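You operate a simulated robot arm through the tools that you are given. There is no shell and no other tool.

Carry out the task below with a simulated two-armed robot. There is one attempt and no reset: what you move stays moved.

## Task
Fire the load on the card's program and switch off when it ends.
Fine: main switch on, vent on, then START; at the end main switch and vent off; leave the kiln shut.

The check looks at the end state, three seconds after you hand in, the way a careful person would. Anything else that was tipped, shoved, dropped, spilled or broken makes it a failure.

## Robot
Two 7-joint arms with fingered hands on one trunk that stands fixed in place. Base frame: the origin is at the foot of the trunk, x ahead of it, y to its left, z up. Units: m, degrees, N and s.
The left shoulder is at [0.07, 0.157, 1.389], the right one opposite. With the tool pointing down near the work surface each hand reaches from about 0.1 to 0.68 m from the base axis, measured 20 degrees to its own side. Payload 5 kg a hand.
The TCP of each hand is the grasp point between the finger pads, 0.031 m short of the fingertips. In the tool frame z runs along the fingers and y along their closing line. The gripper opens to 0.156 m; its body begins 0.088 m behind the TCP. The gripper is a hand of 4 fingers: y runs from the thumb to the fingers, the wrist lies at [0, 0, -0.249] in the tool frame, and closing takes about 1.5 s.
Orientation is that of the tool frame in the base frame, as a unit quaternion [w, x, y, z]. With the fingers straight down and closing along the base's y, the tool's x points along the base's -x, its y along +y and its z along -z.

## Interface
- The arms move only by the tool nudge_tool. It takes "left_steps", "right_steps" or both (then of equal length, played together; a hand with none holds still); each is a list of rows, each a list of 7 numbers: the shift along the tool's x, y, z in units of 50 mm (1.0 is 50 mm), then the turn, a rotation vector about the tool's x, y, z in units of 8 degrees (1.0 is 8 degrees), then the closure, from 0 (fully open) to 1 (shut). In form: [[tx, ty, tz, wx, wy, wz, gripper], ...]. A call has 1 to 20 rows; each row shifts and turns the commanded pose from where the row before left it, along the tool's axes as they then stand. A call with a number of a shift or a turn outside -1 to 1 is refused whole. Each row takes 0.2 s and may step no farther than 0.05 m and 8.6 degrees from the row before; otherwise, or with a gripper value out of range, the whole call is refused. Where a pose cannot be reached the arm comes as near as it can. A force on the tool above 60 N (or 10 N above the force at the start of the call, whichever is more), or a blocked arm, ends the call early, and 0.2 s more pass. The fingers move at their own pace (about 0.108 m/s each) and stop on an object; they squeeze with about 24 N. The grip force told is the motor's: it shows also when the fingers shut on nothing. Time passes only in rows, and 0.2 s behind the last, so rows that do not move let the fingers close. The reply holds the time, the measured pose of the TCP, the force on the tool along the base axes, the opening and the grip force, in the units named above and with some noise, with the torque about the TCP (base axes, N m) and any sound that the robot's microphone picked up, and new pictures: "pictures" is both (left out), scene, wrist or none (wrist: the cameras of the hands that moved).
- Cameras (640 x 400 px; columns grow to the right, rows downward): "scene" is now at [0.1308, 0.0293, 1.6115]; the picture's right is [0.35, -0.94, 0.00], its down [-0.60, -0.23, -0.76] and it looks along [0.72, 0.27, -0.64] (base axes); focal length 265 px, centre (320, 200). "left" rides on the left gripper at [-0.072, 0.002, -0.111] in its tool frame; the picture's right is [-0.02, -1.00, 0.00], its down [0.84, -0.02, -0.54] and it looks along [0.54, -0.01, 0.84] (tool axes); focal length 234 px, centre (320, 200). "right" rides on the right gripper at [0.072, 0.002, -0.111] in its tool frame; the picture's right is [-0.02, 1.00, 0.00], its down [-0.84, -0.02, -0.54] and it looks along [-0.54, -0.01, 0.84] (tool axes); focal length 234 px, centre (320, 200). There is no depth. A picture from a camera that has moved, and an enlarged one, comes with that camera's place and axes in the base frame and with its lens.
- lift_body(by): slides the trunk up (or, below 0, down) by that many m; the arms and the scene camera ride with it, the base frame stays. It gives what a move gives, with no picture.
- grasp_type(shape, hand): the hand has 4 fingers and takes this shape, open, in about a second: jaw (thumb against the fingers, like two jaws); tri (thumb and two fingers); tip (a fingertip pinch); poke (one finger out to press); point (the index stretched); flat (the hand flat); cup (the hand cupped); fist (a fist). The gripper value then closes the fingers along that shape, each until it touches; the sizes above hold for jaw. It gives what a move gives, with no picture.
- pan_tilt(pan, tilt): turns the head with the scene camera to pan (to the left, within 86 degrees either way) and tilt (down, from -29 to 69), counted from straight ahead of the robot. It gives what a move gives, and a new picture of the scene camera.
- inspect(camera, box): a new picture of the part [left, top, right, bottom] of that camera's present view, enlarged. The clock stands still meanwhile.
- hand_in(): hands the job in; it is judged then, once.

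Nothing tells you positions but the pictures and the camera data. Unless the task says otherwise, let go and move clear before handing in.

The tools are called after "Request:" as name(argument=value, ...) on one line, values as JSON. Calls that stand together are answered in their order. nudge_tool: Moves the arms, as the interface text tells. Its arguments: {"type":"object","properties":{"left_steps":{"type":"array"},"right_steps":{"type":"array"},"pictures":{"type":"string","enum":["both","scene","wrist","none"]}},"required":[]} The other tools are called the same way: lift_body (by) moves the trunk up or down; grasp_type (shape, hand) gives the hand a shape; pan_tilt (pan, tilt) turns the head that bears the scene camera; inspect (camera, box) takes an enlarged picture of a part of a camera's view; hand_in () hands the job in.

At the start:

```text
t: 0.0
left_tcp_pos: [0.4078, 0.1974, 1.3358]
left_tool_rot: [0.0, 0.0, 1.0, 0.0]
left_ft_force: [0.8, -0.4, -0.4]
left_wrist_torque: [0.02, 0.0, -0.01]
left_width: 0.156
left_grip_force: 0.1
left_shape: jaw
right_tcp_pos: [0.4859, -0.2233, 1.2553]
right_tool_rot: [0.001, 0.001, 1.0, 0.0]
right_ft_force: [-0.1, -0.5, 0.1]
right_wrist_torque: [-0.04, 0.0, -0.01]
right_width: 0.156
right_grip_force: 0.2
right_shape: jaw
trunk travel left (down, up): [-0.775, 0.165]
head pan, tilt (commanded): [20.4, 40.1]
```

scene: 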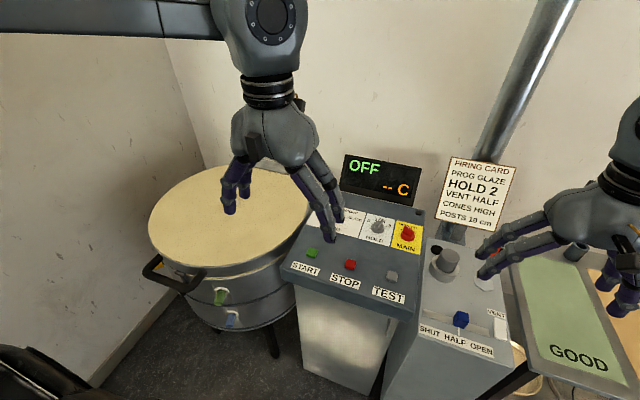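
right: 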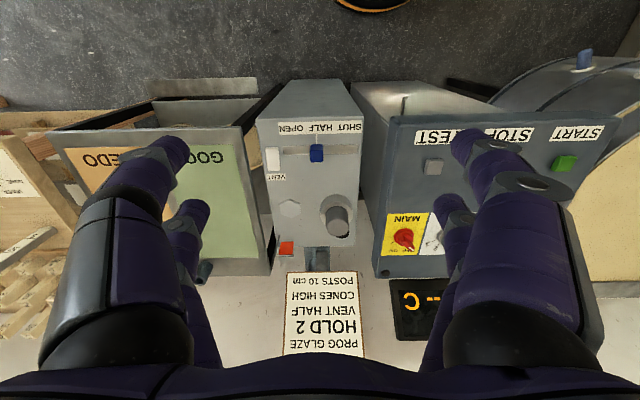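
left: 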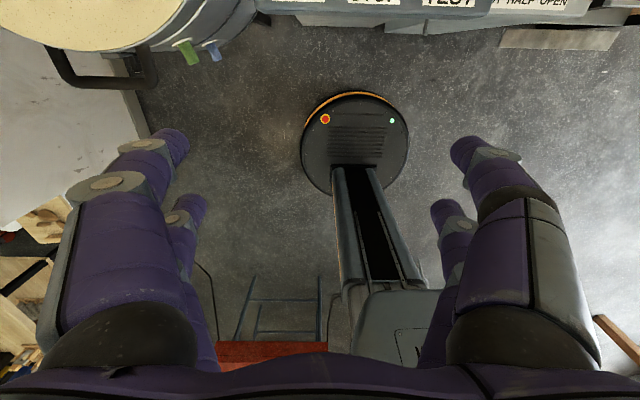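

I see a kiln with a lid on the left, a control panel with START/STOP/TEST buttons, knobs and a MAIN switch, a vent box with a slider, and a firing card (PROG GLAZE, HOLD 2, VENT HALF, CONES HIGH, POSTS 10 cm). I'll look closer before moving anything.

Request:
inspect(camera="scene", box=[270, 140, 530, 310])

Request:
inspect(camera="scene", box=[400, 220, 560, 370])

Request:
inspect(camera="right", box=[240, 80, 640, 350])

Request:
inspect(camera="scene", box=[130, 150, 330, 370])

```text
2.35 times, centred on (400, 225) of scene
camera zoom: at [0.1308, 0.0293, 1.6115], right [0.35, -0.94, 0.0], down [-0.6, -0.23, -0.76], along [0.72, 0.27, -0.64], focal length 624 px, centre (132, 141)
```

zoom: 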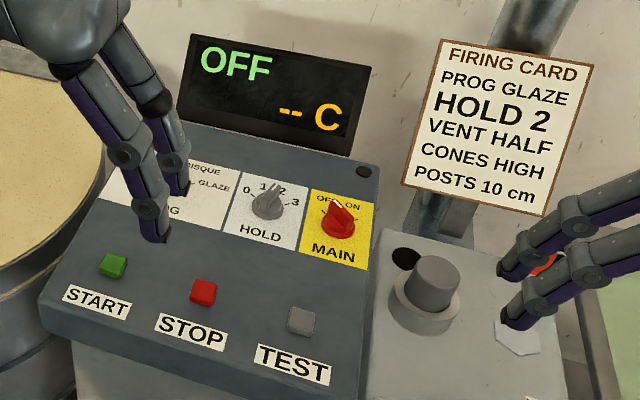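

```text
2.67 times, centred on (480, 295) of scene
camera zoom: at [0.1308, 0.0293, 1.6115], right [0.35, -0.94, 0.0], down [-0.6, -0.23, -0.76], along [0.72, 0.27, -0.64], focal length 707 px, centre (-107, -53)
```

zoom: 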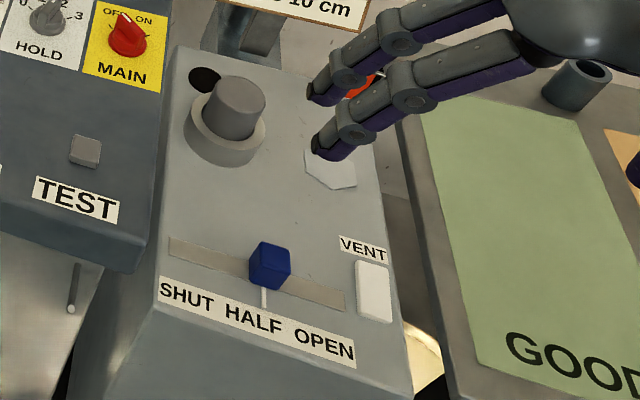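

```text
1.48 times, centred on (440, 215) of right
camera zoom: at [0.4143, -0.2227, 1.3667], right [0.03, 1.0, 0.0], down [0.84, -0.02, 0.55], along [0.55, -0.01, -0.84], focal length 347 px, centre (142, 178)
```

zoom: 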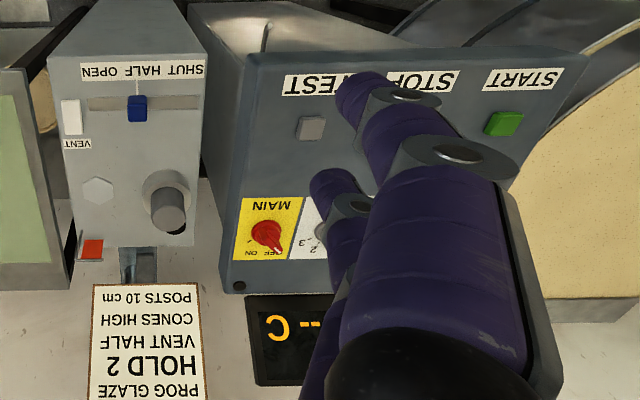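

```text
1.82 times, centred on (230, 260) of scene
camera zoom: at [0.1308, 0.0293, 1.6115], right [0.35, -0.94, 0.0], down [-0.6, -0.23, -0.76], along [0.72, 0.27, -0.64], focal length 482 px, centre (484, 91)
```

zoom: 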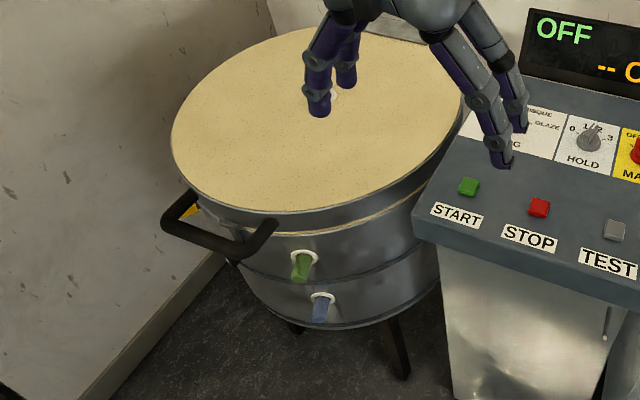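

The left hand hides the program knob and the right hand hides part of the vent box. I'll draw both hands back and outward to get a clear look.

Request:
nudge_tool(left_steps=[[0.7, 0.7, 0, 0, 0, 0, 0], [0.7, 0.7, 0, 0, 0, 0, 0], [0.7, 0.7, 0, 0, 0, 0, 0], [0.7, 0.7, 0, 0, 0, 0, 0]], right_steps=[[0.7, -0.7, 0, 0, 0, 0, 0], [0.7, -0.7, 0, 0, 0, 0, 0], [0.7, -0.7, 0, 0, 0, 0, 0], [0.7, -0.7, 0, 0, 0, 0, 0]], pictures="both")

```text
t: 1.2
left_tcp_pos: [0.2443, 0.3413, 1.2862]
left_tool_rot: [-0.116, 0.001, 0.993, 0.0]
left_ft_force: [0.3, 1.0, 0.7]
left_wrist_torque: [-0.05, -0.03, 0.04]
left_width: 0.1561
left_grip_force: 0.0
left_shape: jaw
right_tcp_pos: [0.3406, -0.3594, 1.2573]
right_tool_rot: [0.0, 0.0, 1.0, -0.003]
right_ft_force: [-0.9, 1.1, 0.0]
right_wrist_torque: [-0.06, -0.02, -0.01]
right_width: 0.1564
right_grip_force: 0.0
right_shape: jaw
trunk travel left (down, up): [-0.775, 0.165]
head pan, tilt (commanded): [20.4, 40.1]
stopped in row 4 (left hand): the arm was blocked; the commanded pose is now the measured one
camera scene: at [0.1267, 0.0353, 1.6116], right [0.35, -0.94, 0.0], down [-0.6, -0.23, -0.76], along [0.72, 0.27, -0.64], focal length 265 px, centre (320, 200)
camera right: at [0.2694, -0.3574, 1.3683], right [0.02, 1.0, 0.0], down [0.84, -0.02, 0.55], along [0.55, -0.02, -0.84], focal length 234 px, centre (320, 200)
camera left: at [0.3408, 0.3436, 1.3791], right [0.02, -1.0, 0.0], down [-0.69, -0.02, 0.72], along [-0.72, -0.01, -0.69], focal length 234 px, centre (320, 200)
```

scene: 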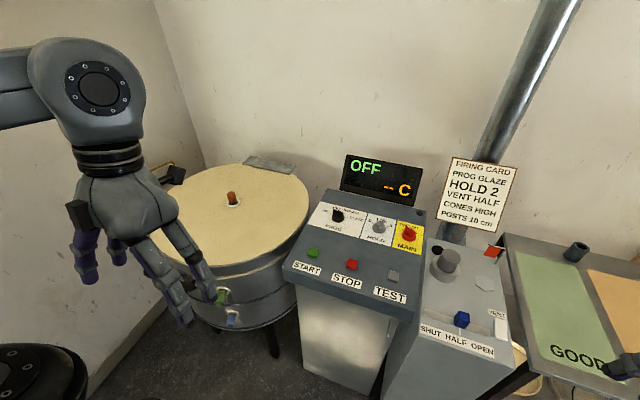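
right: 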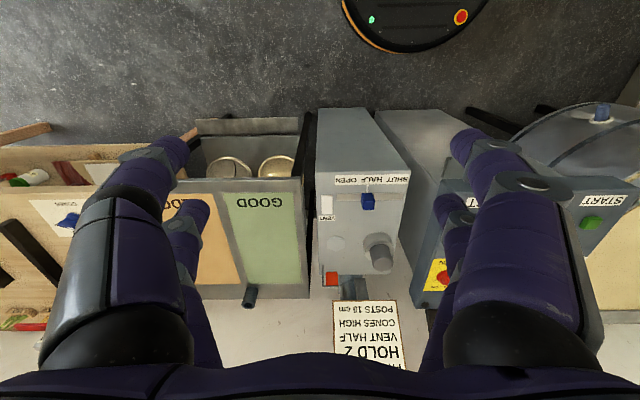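
left: 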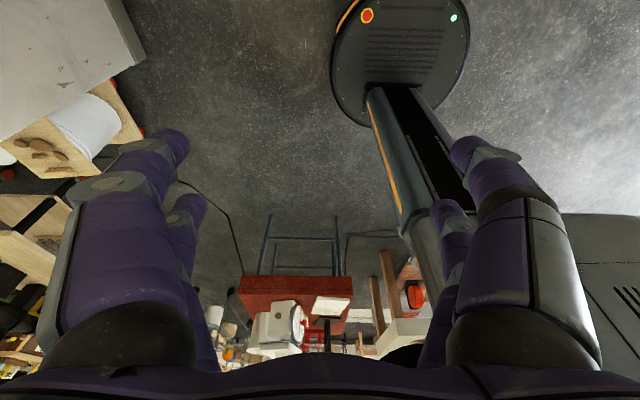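

The program knob is now visible. I'll look at it, at the kiln lid, and at the vent box at higher zoom.

Request:
inspect(camera="scene", box=[300, 150, 430, 260])

Request:
inspect(camera="scene", box=[410, 225, 530, 365])

Request:
inspect(camera="scene", box=[120, 140, 330, 370])

Request:
inspect(camera="right", box=[180, 140, 480, 370])

Request:
inspect(camera="scene", box=[430, 145, 530, 235])

```text
3.64 times, centred on (365, 205) of scene
camera zoom: at [0.1267, 0.0353, 1.6116], right [0.35, -0.94, 0.0], down [-0.6, -0.23, -0.76], along [0.72, 0.27, -0.64], focal length 964 px, centre (156, 182)
```

zoom: 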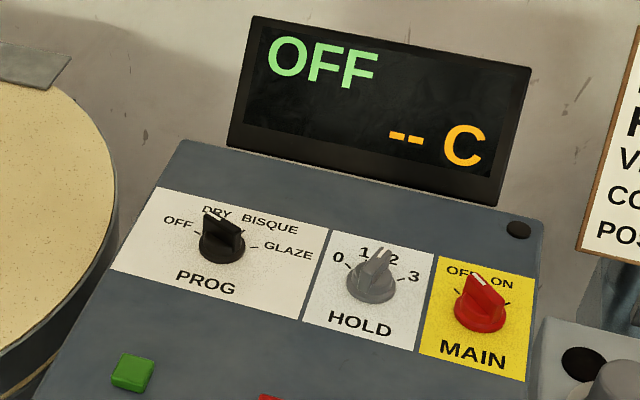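

```text
2.86 times, centred on (470, 295) of scene
camera zoom: at [0.1267, 0.0353, 1.6116], right [0.35, -0.94, 0.0], down [-0.6, -0.23, -0.76], along [0.72, 0.27, -0.64], focal length 758 px, centre (-109, -71)
```

zoom: 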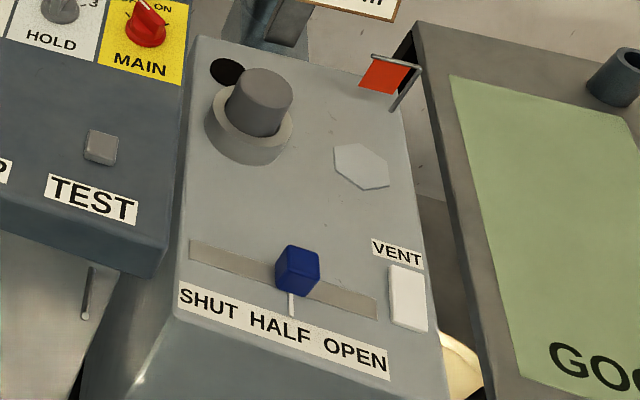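

```text
1.74 times, centred on (225, 255) of scene
camera zoom: at [0.1267, 0.0353, 1.6116], right [0.35, -0.94, 0.0], down [-0.6, -0.23, -0.76], along [0.72, 0.27, -0.64], focal length 461 px, centre (485, 104)
```

zoom: 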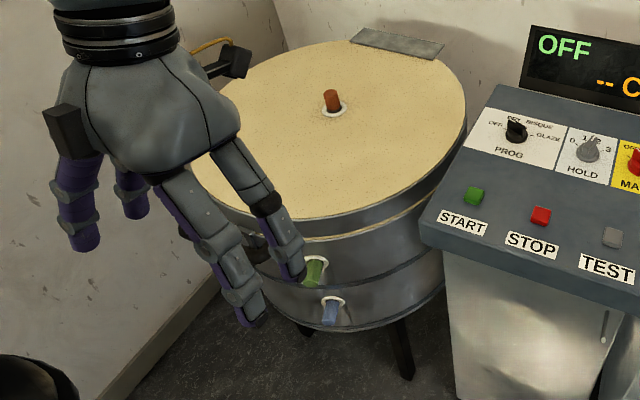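

```text
1.74 times, centred on (330, 255) of right
camera zoom: at [0.2694, -0.3574, 1.3683], right [0.02, 1.0, 0.0], down [0.84, -0.02, 0.55], along [0.55, -0.02, -0.84], focal length 407 px, centre (303, 104)
```

zoom: 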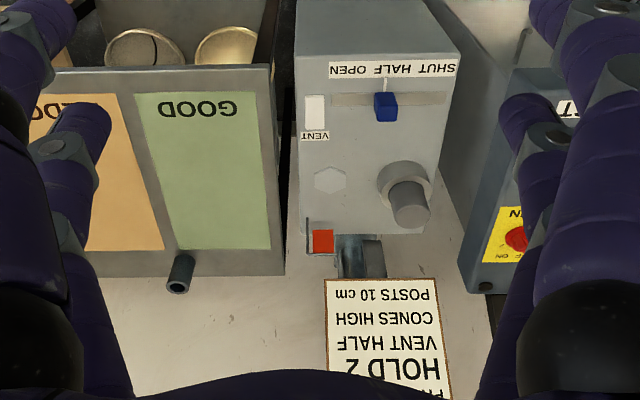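

```text
4.44 times, centred on (480, 190) of scene
camera zoom: at [0.1267, 0.0353, 1.6116], right [0.35, -0.94, 0.0], down [-0.6, -0.23, -0.76], along [0.72, 0.27, -0.64], focal length 1178 px, centre (-391, 244)
```

zoom: 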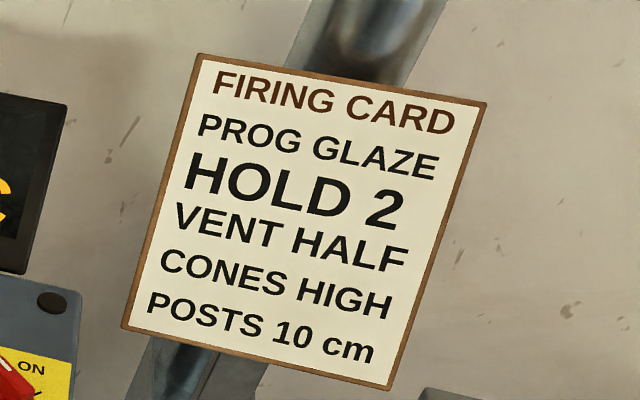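

I need the exact knob positions, so I'll zoom in tight on each.

Request:
inspect(camera="scene", box=[315, 200, 365, 240])

Request:
inspect(camera="scene", box=[360, 205, 430, 255])

Request:
inspect(camera="scene", box=[430, 230, 510, 360])

Request:
inspect(camera="scene", box=[415, 300, 515, 360])

```text
10.00 times, centred on (340, 220) of scene
camera zoom: at [0.1267, 0.0353, 1.6116], right [0.35, -0.94, 0.0], down [-0.6, -0.23, -0.76], along [0.72, 0.27, -0.64], focal length 2651 px, centre (120, 0)
```

zoom: 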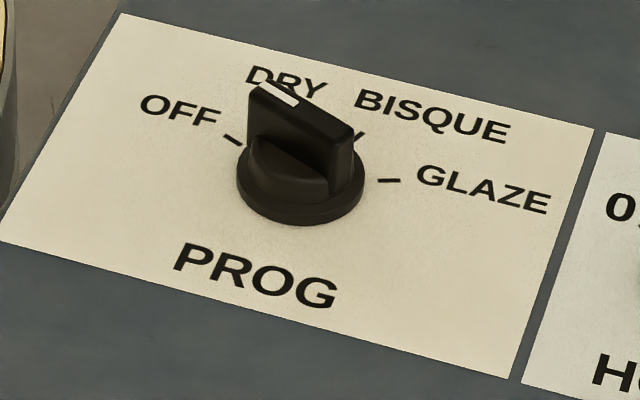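

```text
8.00 times, centred on (395, 230) of scene
camera zoom: at [0.1267, 0.0353, 1.6116], right [0.35, -0.94, 0.0], down [-0.6, -0.23, -0.76], along [0.72, 0.27, -0.64], focal length 2121 px, centre (-280, -40)
```

zoom: 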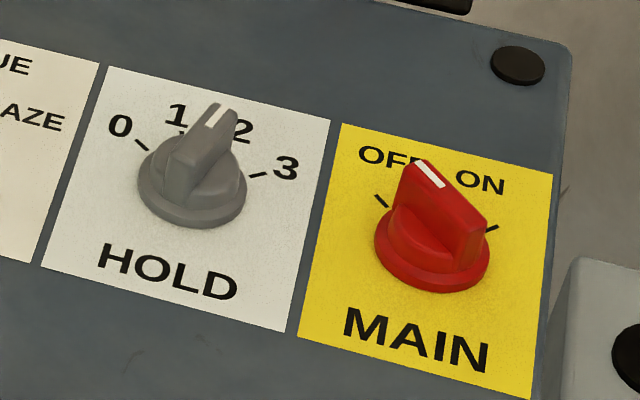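

```text
3.08 times, centred on (470, 295) of scene
camera zoom: at [0.1267, 0.0353, 1.6116], right [0.35, -0.94, 0.0], down [-0.6, -0.23, -0.76], along [0.72, 0.27, -0.64], focal length 816 px, centre (-142, -92)
```

zoom: 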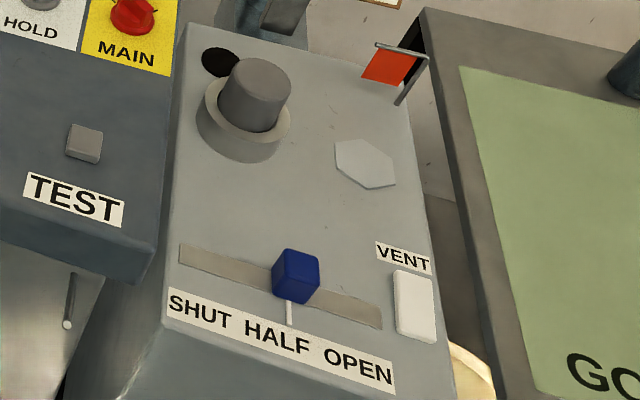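

```text
6.40 times, centred on (465, 330) of scene
camera zoom: at [0.1267, 0.0353, 1.6116], right [0.35, -0.94, 0.0], down [-0.6, -0.23, -0.76], along [0.72, 0.27, -0.64], focal length 1697 px, centre (-608, -632)
```

zoom: 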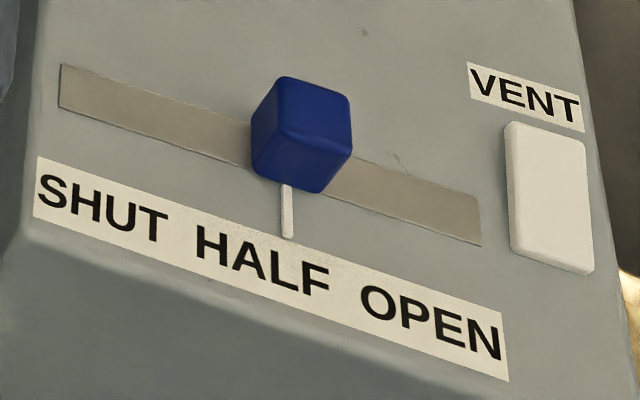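

PROG stands at OFF and needs GLAZE. HOLD looks to be on 2, MAIN is OFF, the vent slider is near HALF, and the VENT rocker is to the right of it. From two views I put the panel top at z≈0.945, the knobs at x≈0.79 (PROG y≈0.215, HOLD y≈0.067, MAIN y≈-0.034) and the START button at (0.613, 0.236). I'll form poking fingers and lower the trunk a little for reach.

Request:
grasp_type(shape="poke", hand="left")

Request:
grasp_type(shape="poke", hand="right")

Request:
lift_body(by=-0.1)

Request:
pan_tilt(pan=5, tilt=38)

```text
t: 2.1
left_tcp_pos: [0.2495, 0.3345, 1.2889]
left_tool_rot: [-0.117, 0.001, 0.993, 0.002]
left_ft_force: [0.2, -0.4, 0.1]
left_wrist_torque: [0.0, 0.01, -0.02]
left_width: 0.0
left_grip_force: 0.0
left_shape: poke
right_tcp_pos: [0.3457, -0.3651, 1.2551]
right_tool_rot: [-0.002, 0.0, 1.0, 0.001]
right_ft_force: [0.5, -0.2, 0.6]
right_wrist_torque: [0.01, 0.05, 0.01]
right_width: 0.1556
right_grip_force: 0.0
right_shape: jaw
trunk travel left (down, up): [-0.775, 0.165]
head pan, tilt (commanded): [20.4, 40.1]
```

```text
t: 3.0
left_tcp_pos: [0.2458, 0.3363, 1.2872]
left_tool_rot: [-0.115, 0.001, 0.993, 0.001]
left_ft_force: [-0.5, -0.7, 0.5]
left_wrist_torque: [0.0, 0.01, -0.01]
left_width: 0.0
left_grip_force: 0.1
left_shape: poke
right_tcp_pos: [0.3435, -0.3639, 1.2563]
right_tool_rot: [-0.001, 0.001, 1.0, 0.0]
right_ft_force: [-0.6, -0.7, -0.4]
right_wrist_torque: [0.0, -0.02, -0.01]
right_width: 0.0
right_grip_force: 0.1
right_shape: poke
trunk travel left (down, up): [-0.775, 0.165]
head pan, tilt (commanded): [20.4, 40.1]
```

```text
t: 4.3
left_tcp_pos: [0.248, 0.3368, 1.1881]
left_tool_rot: [-0.116, 0.001, 0.993, 0.001]
left_ft_force: [0.2, -0.6, -0.5]
left_wrist_torque: [-0.01, 0.01, -0.03]
left_width: 0.0
left_grip_force: 0.1
left_shape: poke
right_tcp_pos: [0.3443, -0.3633, 1.1554]
right_tool_rot: [0.0, 0.001, 1.0, -0.001]
right_ft_force: [0.3, -0.5, 0.3]
right_wrist_torque: [0.01, -0.02, 0.01]
right_width: 0.0002
right_grip_force: 0.0
right_shape: poke
trunk travel left (down, up): [-0.675, 0.265]
head pan, tilt (commanded): [20.4, 40.1]
```

```text
t: 5.1
left_tcp_pos: [0.2482, 0.3358, 1.1875]
left_tool_rot: [-0.116, 0.002, 0.993, 0.002]
left_ft_force: [0.1, 0.0, 0.6]
left_wrist_torque: [0.01, 0.02, -0.01]
left_width: 0.0002
left_grip_force: 0.0
left_shape: poke
right_tcp_pos: [0.3444, -0.3635, 1.1553]
right_tool_rot: [-0.002, 0.0, 1.0, 0.0]
right_ft_force: [-0.7, 0.4, -0.2]
right_wrist_torque: [-0.03, -0.01, 0.04]
right_width: 0.0
right_grip_force: 0.1
right_shape: poke
trunk travel left (down, up): [-0.675, 0.265]
head pan, tilt (commanded): [5.0, 38.0]
camera scene: at [0.137, 0.0072, 1.5147], right [0.09, -1.0, 0.0], down [-0.61, -0.05, -0.79], along [0.78, 0.07, -0.62], focal length 265 px, centre (320, 200)
```

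scene: 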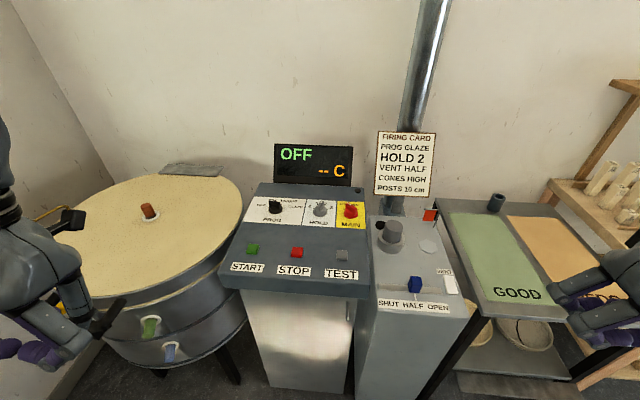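

The panel and vent box are now seen almost head-on, so I'll zoom in on the knobs, the slider and both hands.

Request:
inspect(camera="scene", box=[240, 180, 380, 290])

Request:
inspect(camera="scene", box=[365, 200, 475, 325])

Request:
inspect(camera="right", box=[0, 0, 640, 400])

Request:
inspect(camera="left", box=[0, 0, 640, 400])

```text
3.64 times, centred on (310, 235) of scene
camera zoom: at [0.137, 0.0072, 1.5147], right [0.09, -1.0, 0.0], down [-0.61, -0.05, -0.79], along [0.78, 0.07, -0.62], focal length 964 px, centre (356, 73)
```

zoom: 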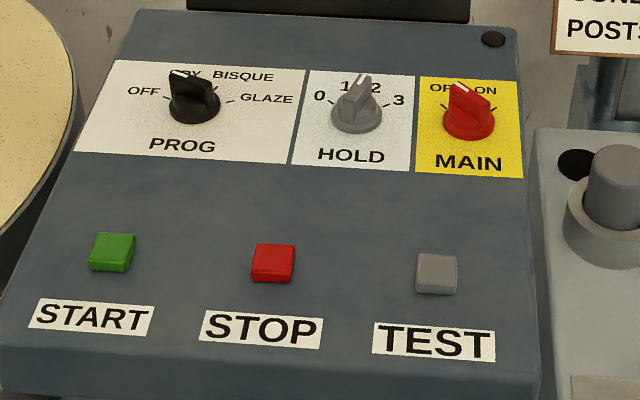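

```text
3.20 times, centred on (420, 262) of scene
camera zoom: at [0.137, 0.0072, 1.5147], right [0.09, -1.0, 0.0], down [-0.61, -0.05, -0.79], along [0.78, 0.07, -0.62], focal length 848 px, centre (0, 0)
```

zoom: 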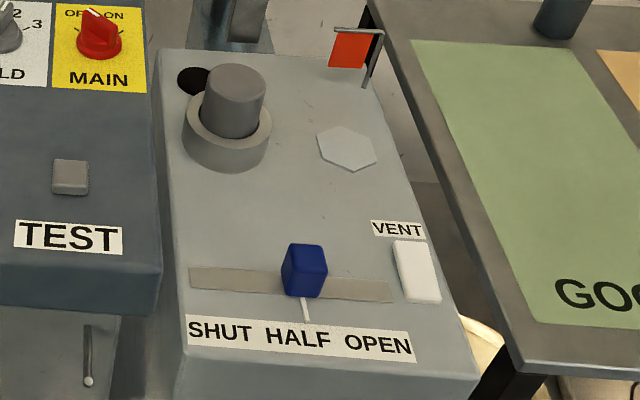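

```text
1.00 times, centred on (320, 200) of right (not enlarged: the box is as wide or as high as the picture)
camera zoom: at [0.2727, -0.3625, 1.2663], right [0.02, 1.0, 0.0], down [0.84, -0.02, 0.54], along [0.54, -0.01, -0.84], focal length 234 px, centre (320, 200)
```

zoom: 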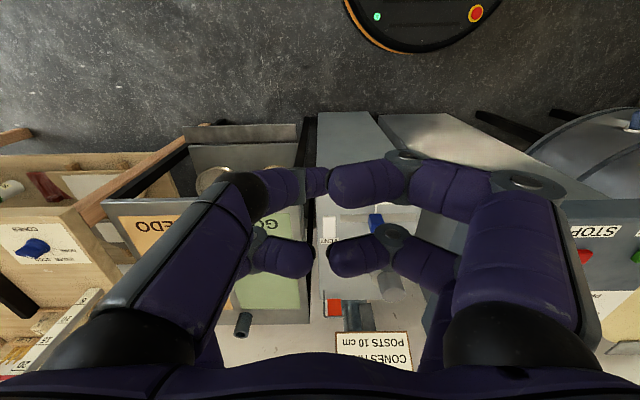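

```text
1.00 times, centred on (320, 200) of left (not enlarged: the box is as wide or as high as the picture)
camera zoom: at [0.3443, 0.3384, 1.2801], right [0.02, -1.0, -0.01], down [-0.69, -0.02, 0.72], along [-0.72, -0.01, -0.69], focal length 234 px, centre (320, 200)
```

zoom: 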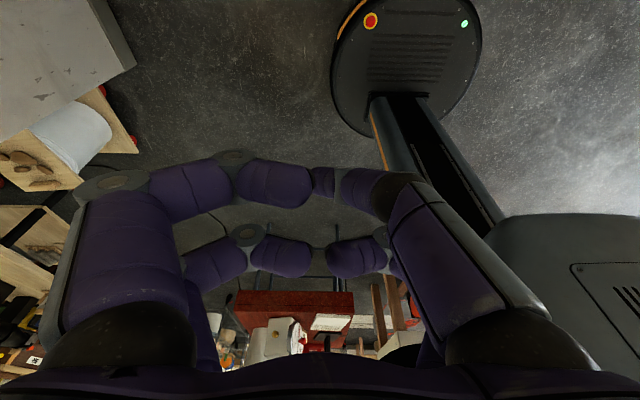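

The poke shape isn't clear from the wrist cameras, so I'll turn the head to look at the right hand directly.

Request:
pan_tilt(pan=-45, tilt=45)

```text
t: 6.3
left_tcp_pos: [0.2472, 0.3368, 1.1863]
left_tool_rot: [-0.116, 0.002, 0.993, 0.001]
left_ft_force: [-0.2, 0.1, 1.3]
left_wrist_torque: [-0.01, -0.01, 0.03]
left_width: 0.0001
left_grip_force: 0.0
left_shape: poke
right_tcp_pos: [0.3437, -0.3626, 1.1551]
right_tool_rot: [0.0, 0.001, 1.0, 0.001]
right_ft_force: [-0.7, -0.7, -0.5]
right_wrist_torque: [0.01, -0.07, -0.03]
right_width: 0.0001
right_grip_force: 0.2
right_shape: poke
trunk travel left (down, up): [-0.675, 0.265]
head pan, tilt (commanded): [-45.0, 45.0]
camera scene: at [0.1087, -0.0578, 1.5045], right [-0.71, -0.71, 0.0], down [-0.5, 0.5, -0.71], along [0.5, -0.5, -0.71], focal length 265 px, centre (320, 200)
```

scene: 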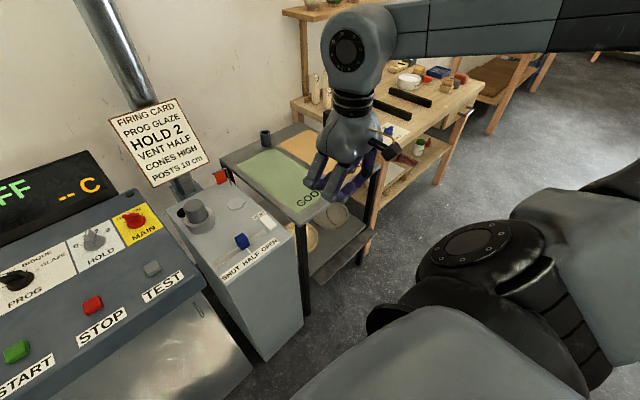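

Request:
inspect(camera="scene", box=[290, 80, 420, 220])

Request:
inspect(camera="scene", box=[170, 180, 310, 300])

```text
2.86 times, centred on (355, 150) of scene
camera zoom: at [0.1087, -0.0578, 1.5045], right [-0.71, -0.71, 0.0], down [-0.5, 0.5, -0.71], along [0.5, -0.5, -0.71], focal length 758 px, centre (220, 343)
```

zoom: 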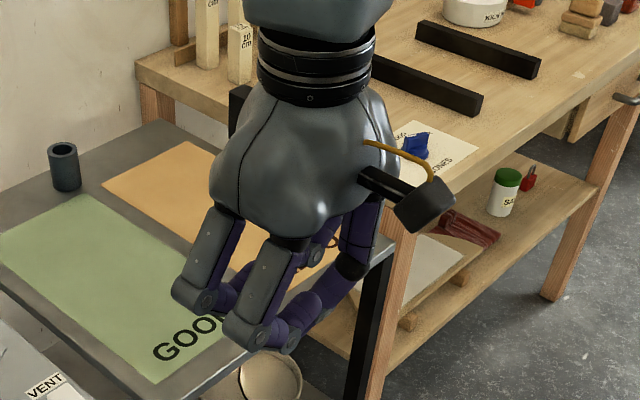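

```text
3.33 times, centred on (240, 240) of scene
camera zoom: at [0.1087, -0.0578, 1.5045], right [-0.71, -0.71, 0.0], down [-0.5, 0.5, -0.71], along [0.5, -0.5, -0.71], focal length 884 px, centre (587, 67)
```

zoom: 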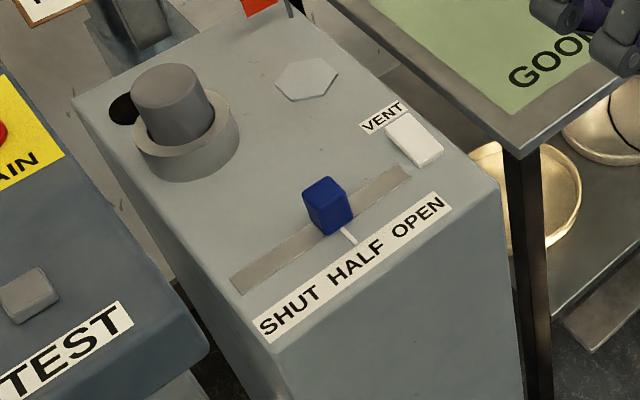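

In the poke shape all the fingertips fold inward. I'll try "point" on the right hand and compare.

Request:
grasp_type(shape="point", hand="right")

Request:
inspect(camera="scene", box=[290, 80, 420, 220])

Request:
inspect(camera="right", box=[0, 0, 640, 400])

```text
t: 7.2
left_tcp_pos: [0.2483, 0.3368, 1.1875]
left_tool_rot: [-0.117, 0.001, 0.993, 0.001]
left_ft_force: [-0.6, 0.3, 0.9]
left_wrist_torque: [0.0, 0.02, 0.01]
left_width: 0.0001
left_grip_force: 0.0
left_shape: poke
right_tcp_pos: [0.3432, -0.3619, 1.156]
right_tool_rot: [-0.001, -0.001, 1.0, 0.0]
right_ft_force: [-0.2, 0.7, -0.2]
right_wrist_torque: [0.02, 0.0, -0.03]
right_width: 0.0002
right_grip_force: 0.1
right_shape: point
trunk travel left (down, up): [-0.675, 0.265]
head pan, tilt (commanded): [-45.0, 45.0]
```

```text
2.86 times, centred on (355, 150) of scene
camera zoom: at [0.1086, -0.0579, 1.5045], right [-0.71, -0.71, 0.0], down [-0.5, 0.5, -0.71], along [0.5, -0.5, -0.71], focal length 758 px, centre (220, 343)
```

zoom: 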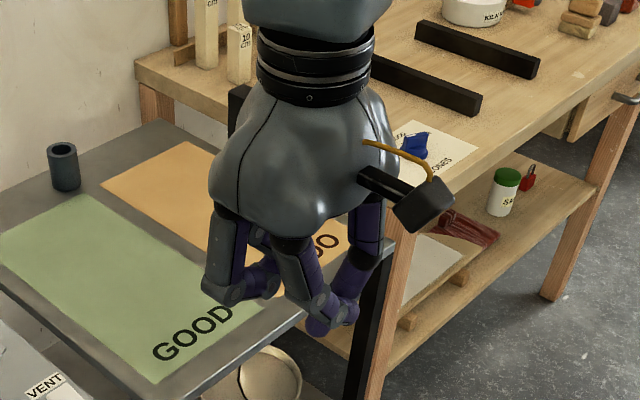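

```text
1.00 times, centred on (320, 200) of right (not enlarged: the box is as wide or as high as the picture)
camera zoom: at [0.2727, -0.3625, 1.2663], right [0.02, 1.0, 0.0], down [0.84, -0.02, 0.54], along [0.54, -0.01, -0.84], focal length 234 px, centre (320, 200)
```

zoom: 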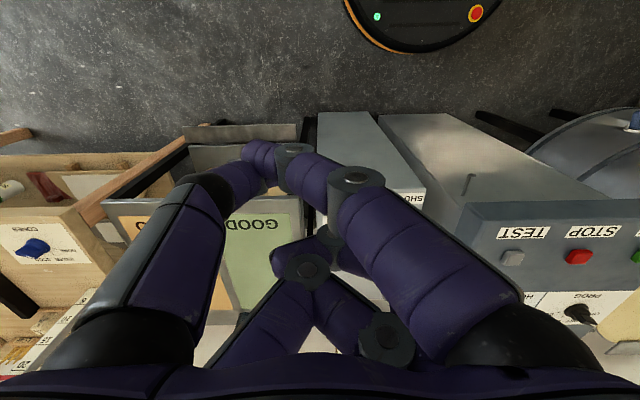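

I'll let the shape settle with a short hold and then look again.

Request:
nudge_tool(right_steps=[[0, 0, 0, 0, 0, 0, 0], [0, 0, 0, 0, 0, 0, 0], [0, 0, 0, 0, 0, 0, 0], [0, 0, 0, 0, 0, 0, 0], [0, 0, 0, 0, 0, 0, 0]], pictures="wrist")

Request:
inspect(camera="scene", box=[290, 80, 420, 220])

```text
t: 8.4
left_tcp_pos: [0.2467, 0.3374, 1.1879]
left_tool_rot: [-0.116, 0.002, 0.993, 0.002]
left_ft_force: [0.6, 0.2, 0.6]
left_wrist_torque: [0.01, 0.02, -0.03]
left_width: 0.0001
left_grip_force: 0.1
left_shape: poke
right_tcp_pos: [0.345, -0.3629, 1.1556]
right_tool_rot: [-0.001, -0.001, 1.0, 0.0]
right_ft_force: [-0.1, 0.4, 0.3]
right_wrist_torque: [0.0, 0.0, -0.01]
right_width: 0.0
right_grip_force: 0.0
right_shape: point
trunk travel left (down, up): [-0.675, 0.265]
head pan, tilt (commanded): [-45.0, 45.0]
camera right: at [0.2727, -0.3625, 1.2663], right [0.02, 1.0, 0.0], down [0.84, -0.02, 0.54], along [0.54, -0.01, -0.84], focal length 234 px, centre (320, 200)
```

right: 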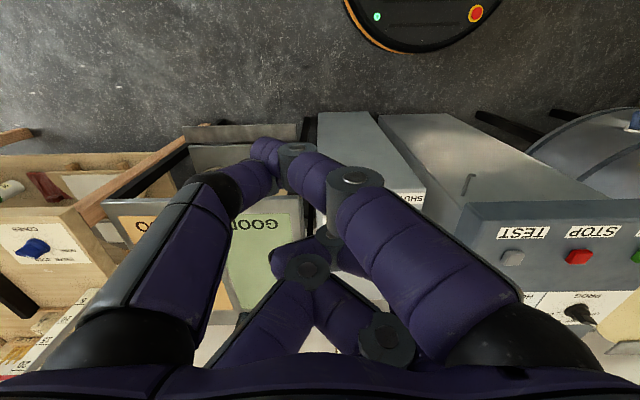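

```text
2.86 times, centred on (355, 150) of scene
camera zoom: at [0.1086, -0.0579, 1.5045], right [-0.71, -0.71, 0.0], down [-0.5, 0.5, -0.71], along [0.5, -0.5, -0.71], focal length 758 px, centre (220, 343)
```

zoom: 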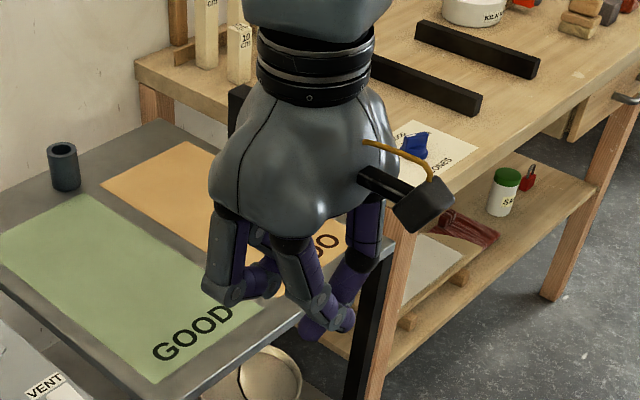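

The index isn't clearly stretched in this shape either. The jaw shape pinching a knob blade is better understood, so I'll put both hands back to jaw, straighten the left hand and bring it forward high above the panel to test the reach.

Request:
grasp_type(shape="jaw", hand="left")

Request:
grasp_type(shape="jaw", hand="right")

Request:
pan_tilt(pan=10, tilt=38)

Request:
nudge_tool(left_steps=[[0, 0, 0, 0, -0.83, 0, 0], [0, 0, 0, 0, -0.83, 0, 0], [-0.9, -0.4, 0, 0, 0, 0, 0], [-0.9, -0.4, 0, 0, 0, 0, 0], [-0.9, -0.4, 0, 0, 0, 0, 0], [-0.9, -0.4, 0, 0, 0, 0, 0], [-0.9, -0.4, 0, 0, 0, 0, 0], [-0.9, -0.4, 0, 0, 0, 0, 0]], pictures="both")

```text
t: 9.3
left_tcp_pos: [0.247, 0.3361, 1.1875]
left_tool_rot: [-0.116, 0.001, 0.993, 0.001]
left_ft_force: [0.9, 0.5, 0.2]
left_wrist_torque: [-0.05, -0.03, -0.02]
left_width: 0.156
left_grip_force: 0.1
left_shape: jaw
right_tcp_pos: [0.3442, -0.3626, 1.1551]
right_tool_rot: [-0.001, 0.0, 1.0, -0.001]
right_ft_force: [-0.2, 0.5, -0.1]
right_wrist_torque: [0.01, -0.04, 0.02]
right_width: 0.0
right_grip_force: 0.0
right_shape: point
trunk travel left (down, up): [-0.675, 0.265]
head pan, tilt (commanded): [-45.0, 45.0]
```

```text
t: 10.2
left_tcp_pos: [0.2477, 0.3376, 1.188]
left_tool_rot: [-0.116, 0.001, 0.993, 0.001]
left_ft_force: [1.1, -0.7, 0.3]
left_wrist_torque: [0.0, -0.03, 0.01]
left_width: 0.1558
left_grip_force: 0.0
left_shape: jaw
right_tcp_pos: [0.3437, -0.3633, 1.1557]
right_tool_rot: [-0.001, 0.0, 1.0, 0.0]
right_ft_force: [-0.1, -0.2, -0.4]
right_wrist_torque: [-0.01, -0.01, 0.0]
right_width: 0.1557
right_grip_force: 0.1
right_shape: jaw
trunk travel left (down, up): [-0.675, 0.265]
head pan, tilt (commanded): [-45.0, 45.0]
```

```text
t: 11.4
left_tcp_pos: [0.2463, 0.3369, 1.1869]
left_tool_rot: [-0.116, 0.0, 0.993, 0.0]
left_ft_force: [-1.0, 0.2, -0.8]
left_wrist_torque: [0.01, 0.02, 0.0]
left_width: 0.1558
left_grip_force: 0.1
left_shape: jaw
right_tcp_pos: [0.3445, -0.3636, 1.1559]
right_tool_rot: [-0.001, 0.0, 1.0, -0.001]
right_ft_force: [-0.8, 0.3, 0.2]
right_wrist_torque: [0.02, 0.0, 0.01]
right_width: 0.156
right_grip_force: 0.1
right_shape: jaw
trunk travel left (down, up): [-0.675, 0.265]
head pan, tilt (commanded): [10.0, 38.0]
camera scene: at [0.1361, 0.0145, 1.5147], right [0.17, -0.98, 0.0], down [-0.61, -0.11, -0.79], along [0.78, 0.14, -0.62], focal length 265 px, centre (320, 200)
```

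scene: 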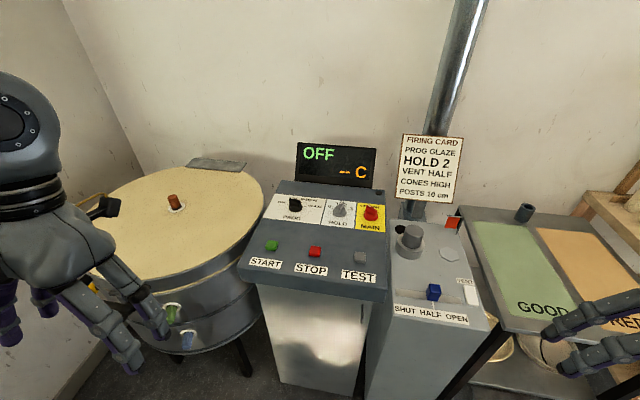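

```text
t: 13.2
left_tcp_pos: [0.5179, 0.2169, 1.1728]
left_tool_rot: [-0.03, 0.001, 1.0, 0.001]
left_ft_force: [0.4, 0.1, -0.4]
left_wrist_torque: [0.0, 0.03, -0.01]
left_width: 0.1558
left_grip_force: 0.0
left_shape: jaw
left hand out of reach, approached as far as the arm can: row 2
right_tcp_pos: [0.3463, -0.362, 1.1538]
right_tool_rot: [-0.001, 0.0, 1.0, -0.001]
right_ft_force: [0.8, -0.2, -0.9]
right_wrist_torque: [-0.02, 0.02, 0.01]
right_width: 0.1557
right_grip_force: 0.1
right_shape: jaw
trunk travel left (down, up): [-0.675, 0.265]
head pan, tilt (commanded): [10.0, 38.0]
camera scene: at [0.1378, 0.0154, 1.5146], right [0.17, -0.98, 0.0], down [-0.61, -0.11, -0.79], along [0.78, 0.14, -0.62], focal length 265 px, centre (320, 200)
camera left: at [0.5977, 0.2193, 1.2799], right [0.02, -1.0, 0.0], down [-0.8, -0.02, 0.59], along [-0.59, -0.01, -0.8], focal length 234 px, centre (320, 200)
```

scene: 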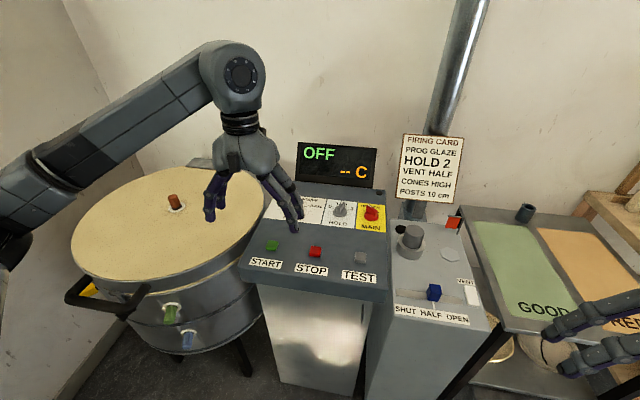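
left: 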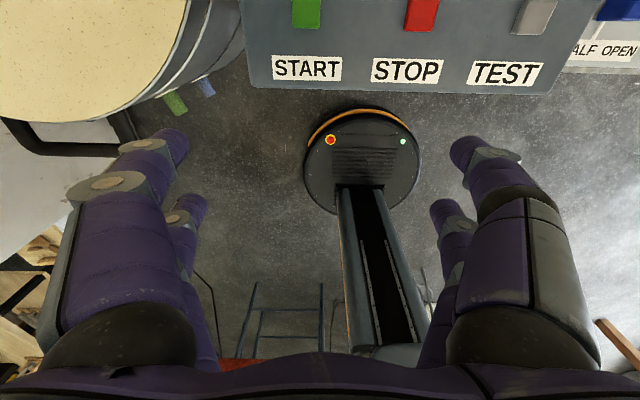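

The left hand is over the panel at height 1.17. I'll fix its residual tilt and keep moving it forward to find the limit of its reach.

Request:
nudge_tool(left_steps=[[-0.8, 0, 0, 0, -0.43, 0, 0], [-1, 0, 0, 0, 0, 0, 0], [-1, 0, 0, 0, 0, 0, 0], [-1, 0, 0, 0, 0, 0, 0], [-1, 0, 0, 0, 0, 0, 0], [-0.6, 0, 0, 0, 0, 0, 0]], pictures="scene")

```text
t: 14.6
left_tcp_pos: [0.7871, 0.2149, 1.1718]
left_tool_rot: [0.001, 0.001, 1.0, 0.002]
left_ft_force: [0.3, 0.0, 0.2]
left_wrist_torque: [-0.02, 0.04, 0.0]
left_width: 0.1559
left_grip_force: 0.0
left_shape: jaw
right_tcp_pos: [0.3438, -0.3649, 1.1557]
right_tool_rot: [-0.001, -0.001, 1.0, 0.0]
right_ft_force: [1.1, -0.9, 0.2]
right_wrist_torque: [0.05, 0.0, -0.03]
right_width: 0.1558
right_grip_force: 0.1
right_shape: jaw
trunk travel left (down, up): [-0.675, 0.265]
head pan, tilt (commanded): [10.0, 38.0]
camera scene: at [0.1363, 0.0135, 1.5147], right [0.17, -0.98, 0.0], down [-0.61, -0.11, -0.79], along [0.78, 0.14, -0.62], focal length 265 px, centre (320, 200)
```

scene: 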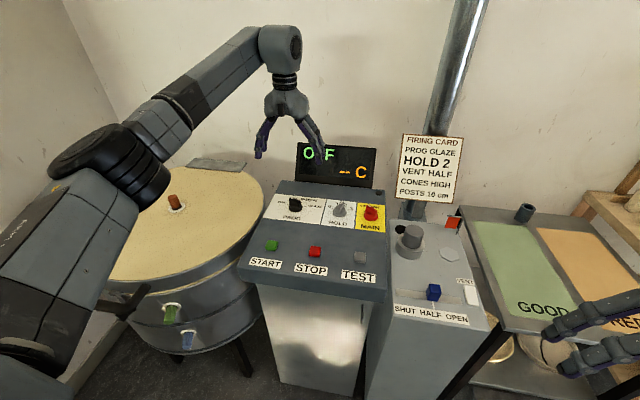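

The left arm reaches the knob column with the hand vertical, so a straight-down pinch works. I'll turn the hand about 60° to line its pads up with the PROG blade (now pointing at OFF) and part-close it.

Request:
nudge_tool(left_steps=[[0, 0, 0, 0, 0, -1, 0.2], [0, 0, 0, 0, 0, -1, 0.3], [0, 0, 0, 0, 0, -1, 0.4], [0, 0, 0, 0, 0, -1, 0.45], [0, 0, 0, 0, 0, -1, 0.45], [0, 0, 0, 0, 0, -1, 0.45], [0, 0, 0, 0, 0, -1, 0.45], [0, 0, 0, 0, 0, -0.5, 0.45]], pictures="both")

```text
t: 16.4
left_tcp_pos: [0.7871, 0.2153, 1.1695]
left_tool_rot: [0.001, -0.501, 0.866, 0.001]
left_ft_force: [0.0, -1.0, 0.0]
left_wrist_torque: [0.0, -0.02, 0.03]
left_width: 0.0866
left_grip_force: 0.1
left_shape: jaw
right_tcp_pos: [0.3443, -0.3639, 1.1548]
right_tool_rot: [-0.002, 0.0, 1.0, 0.0]
right_ft_force: [-0.1, 0.3, 0.7]
right_wrist_torque: [0.04, -0.02, 0.04]
right_width: 0.1561
right_grip_force: 0.0
right_shape: jaw
trunk travel left (down, up): [-0.675, 0.265]
head pan, tilt (commanded): [10.0, 38.0]
camera scene: at [0.1362, 0.0144, 1.5147], right [0.17, -0.98, 0.0], down [-0.61, -0.11, -0.79], along [0.78, 0.14, -0.62], focal length 265 px, centre (320, 200)
camera left: at [0.8226, 0.2787, 1.2814], right [0.88, -0.48, 0.0], down [-0.4, -0.74, 0.54], along [-0.26, -0.48, -0.84], focal length 234 px, centre (320, 200)
```

scene: 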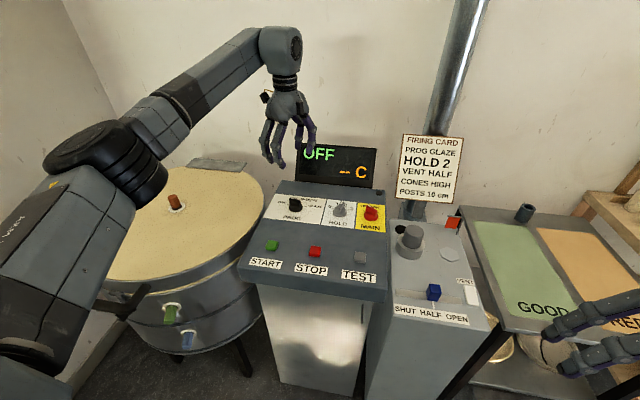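
left: 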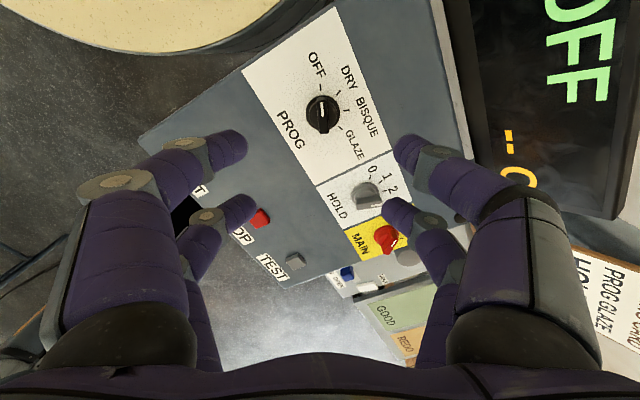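

The wrist camera now looks straight at the PROG knob. I'll zoom in to check its pointer and the other knobs.

Request:
inspect(camera="left", box=[270, 50, 390, 160])

Request:
inspect(camera="left", box=[320, 150, 430, 260])

```text
3.64 times, centred on (330, 105) of left
camera zoom: at [0.8226, 0.2787, 1.2814], right [0.88, -0.48, 0.0], down [-0.4, -0.74, 0.54], along [-0.26, -0.48, -0.84], focal length 852 px, centre (284, 546)
```

zoom: 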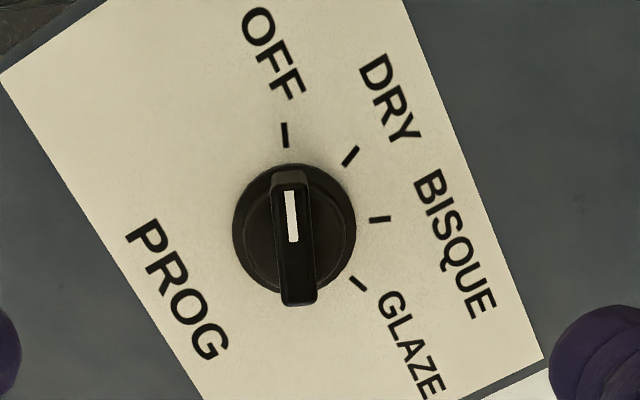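

```text
3.64 times, centred on (375, 205) of left
camera zoom: at [0.8226, 0.2787, 1.2814], right [0.88, -0.48, 0.0], down [-0.4, -0.74, 0.54], along [-0.26, -0.48, -0.84], focal length 852 px, centre (120, 182)
```

zoom: 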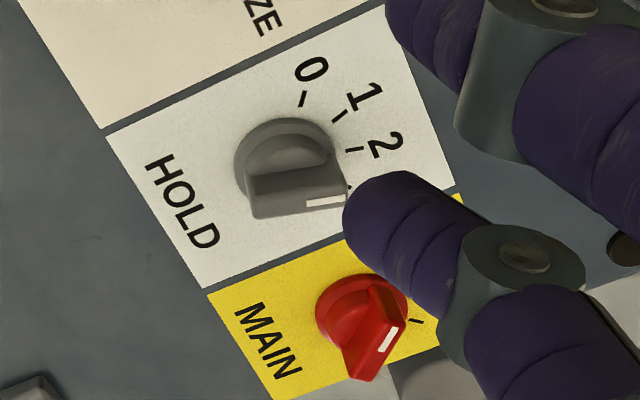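

PROG reads OFF, HOLD reads 2 and MAIN reads OFF, all confirmed, and the knob centre is about (0.791, 0.217). I'll descend to just above the blade.

Request:
nudge_tool(left_steps=[[-0.065, -0.032, 0.9, 0, 0, 0, 0.45], [0, 0, 1, 0, 0, 0, 0.45], [0, 0, 0.8, 0, 0, 0, 0.45], [0, 0, 0.3, 0, 0, 0, 0.45]], pictures="both")

Request:
inspect(camera="left", box=[220, 40, 440, 200])

Request:
inspect(camera="scene", box=[240, 130, 400, 240])

```text
t: 17.4
left_tcp_pos: [0.7906, 0.2174, 1.0181]
left_tool_rot: [0.001, -0.499, 0.867, 0.0]
left_ft_force: [-0.3, -0.4, -0.3]
left_wrist_torque: [0.01, 0.0, 0.01]
left_width: 0.0864
left_grip_force: 0.1
left_shape: jaw
right_tcp_pos: [0.3445, -0.3631, 1.1548]
right_tool_rot: [-0.001, 0.0, 1.0, 0.001]
right_ft_force: [0.5, 0.6, 0.2]
right_wrist_torque: [-0.05, -0.01, 0.0]
right_width: 0.1557
right_grip_force: 0.0
right_shape: jaw
trunk travel left (down, up): [-0.675, 0.265]
head pan, tilt (commanded): [10.0, 38.0]
camera scene: at [0.1366, 0.0146, 1.5147], right [0.17, -0.98, 0.0], down [-0.61, -0.11, -0.79], along [0.78, 0.14, -0.62], focal length 265 px, centre (320, 200)
camera left: at [0.8268, 0.2809, 1.13], right [0.88, -0.48, 0.0], down [-0.4, -0.74, 0.54], along [-0.26, -0.48, -0.84], focal length 234 px, centre (320, 200)
```

scene: 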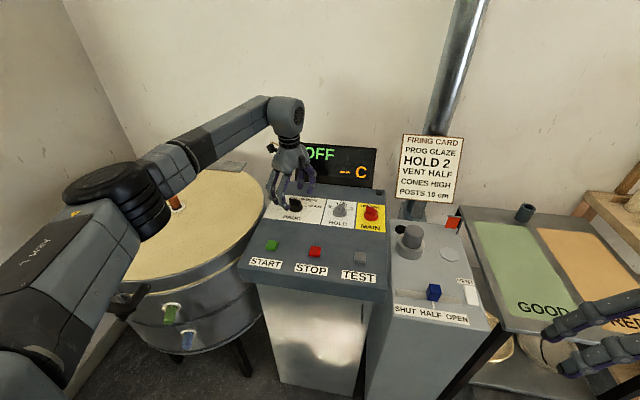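
left: 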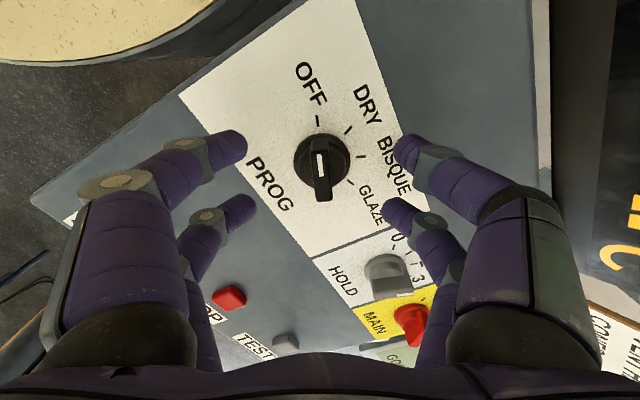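

```text
2.50 times, centred on (330, 120) of left
camera zoom: at [0.8268, 0.2809, 1.13], right [0.88, -0.48, 0.0], down [-0.4, -0.74, 0.54], along [-0.26, -0.48, -0.84], focal length 585 px, centre (295, 400)
```

zoom: 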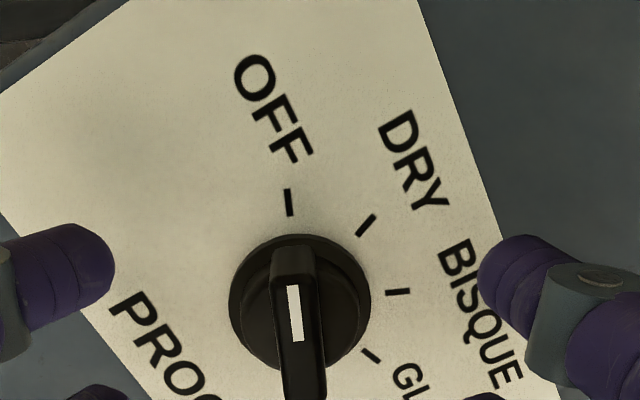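

```text
3.64 times, centred on (320, 185) of scene
camera zoom: at [0.1366, 0.0146, 1.5147], right [0.17, -0.98, 0.0], down [-0.61, -0.11, -0.79], along [0.78, 0.14, -0.62], focal length 964 px, centre (320, 254)
```

zoom: 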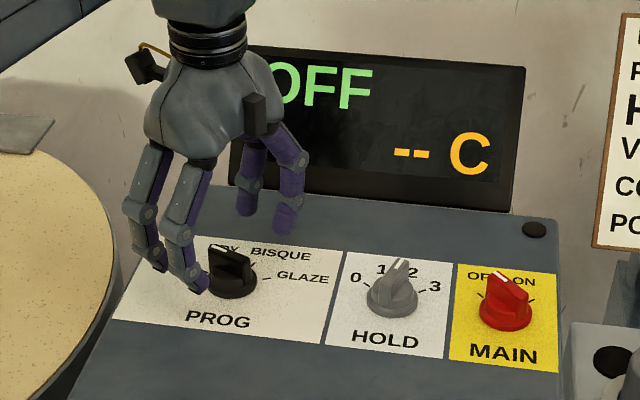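

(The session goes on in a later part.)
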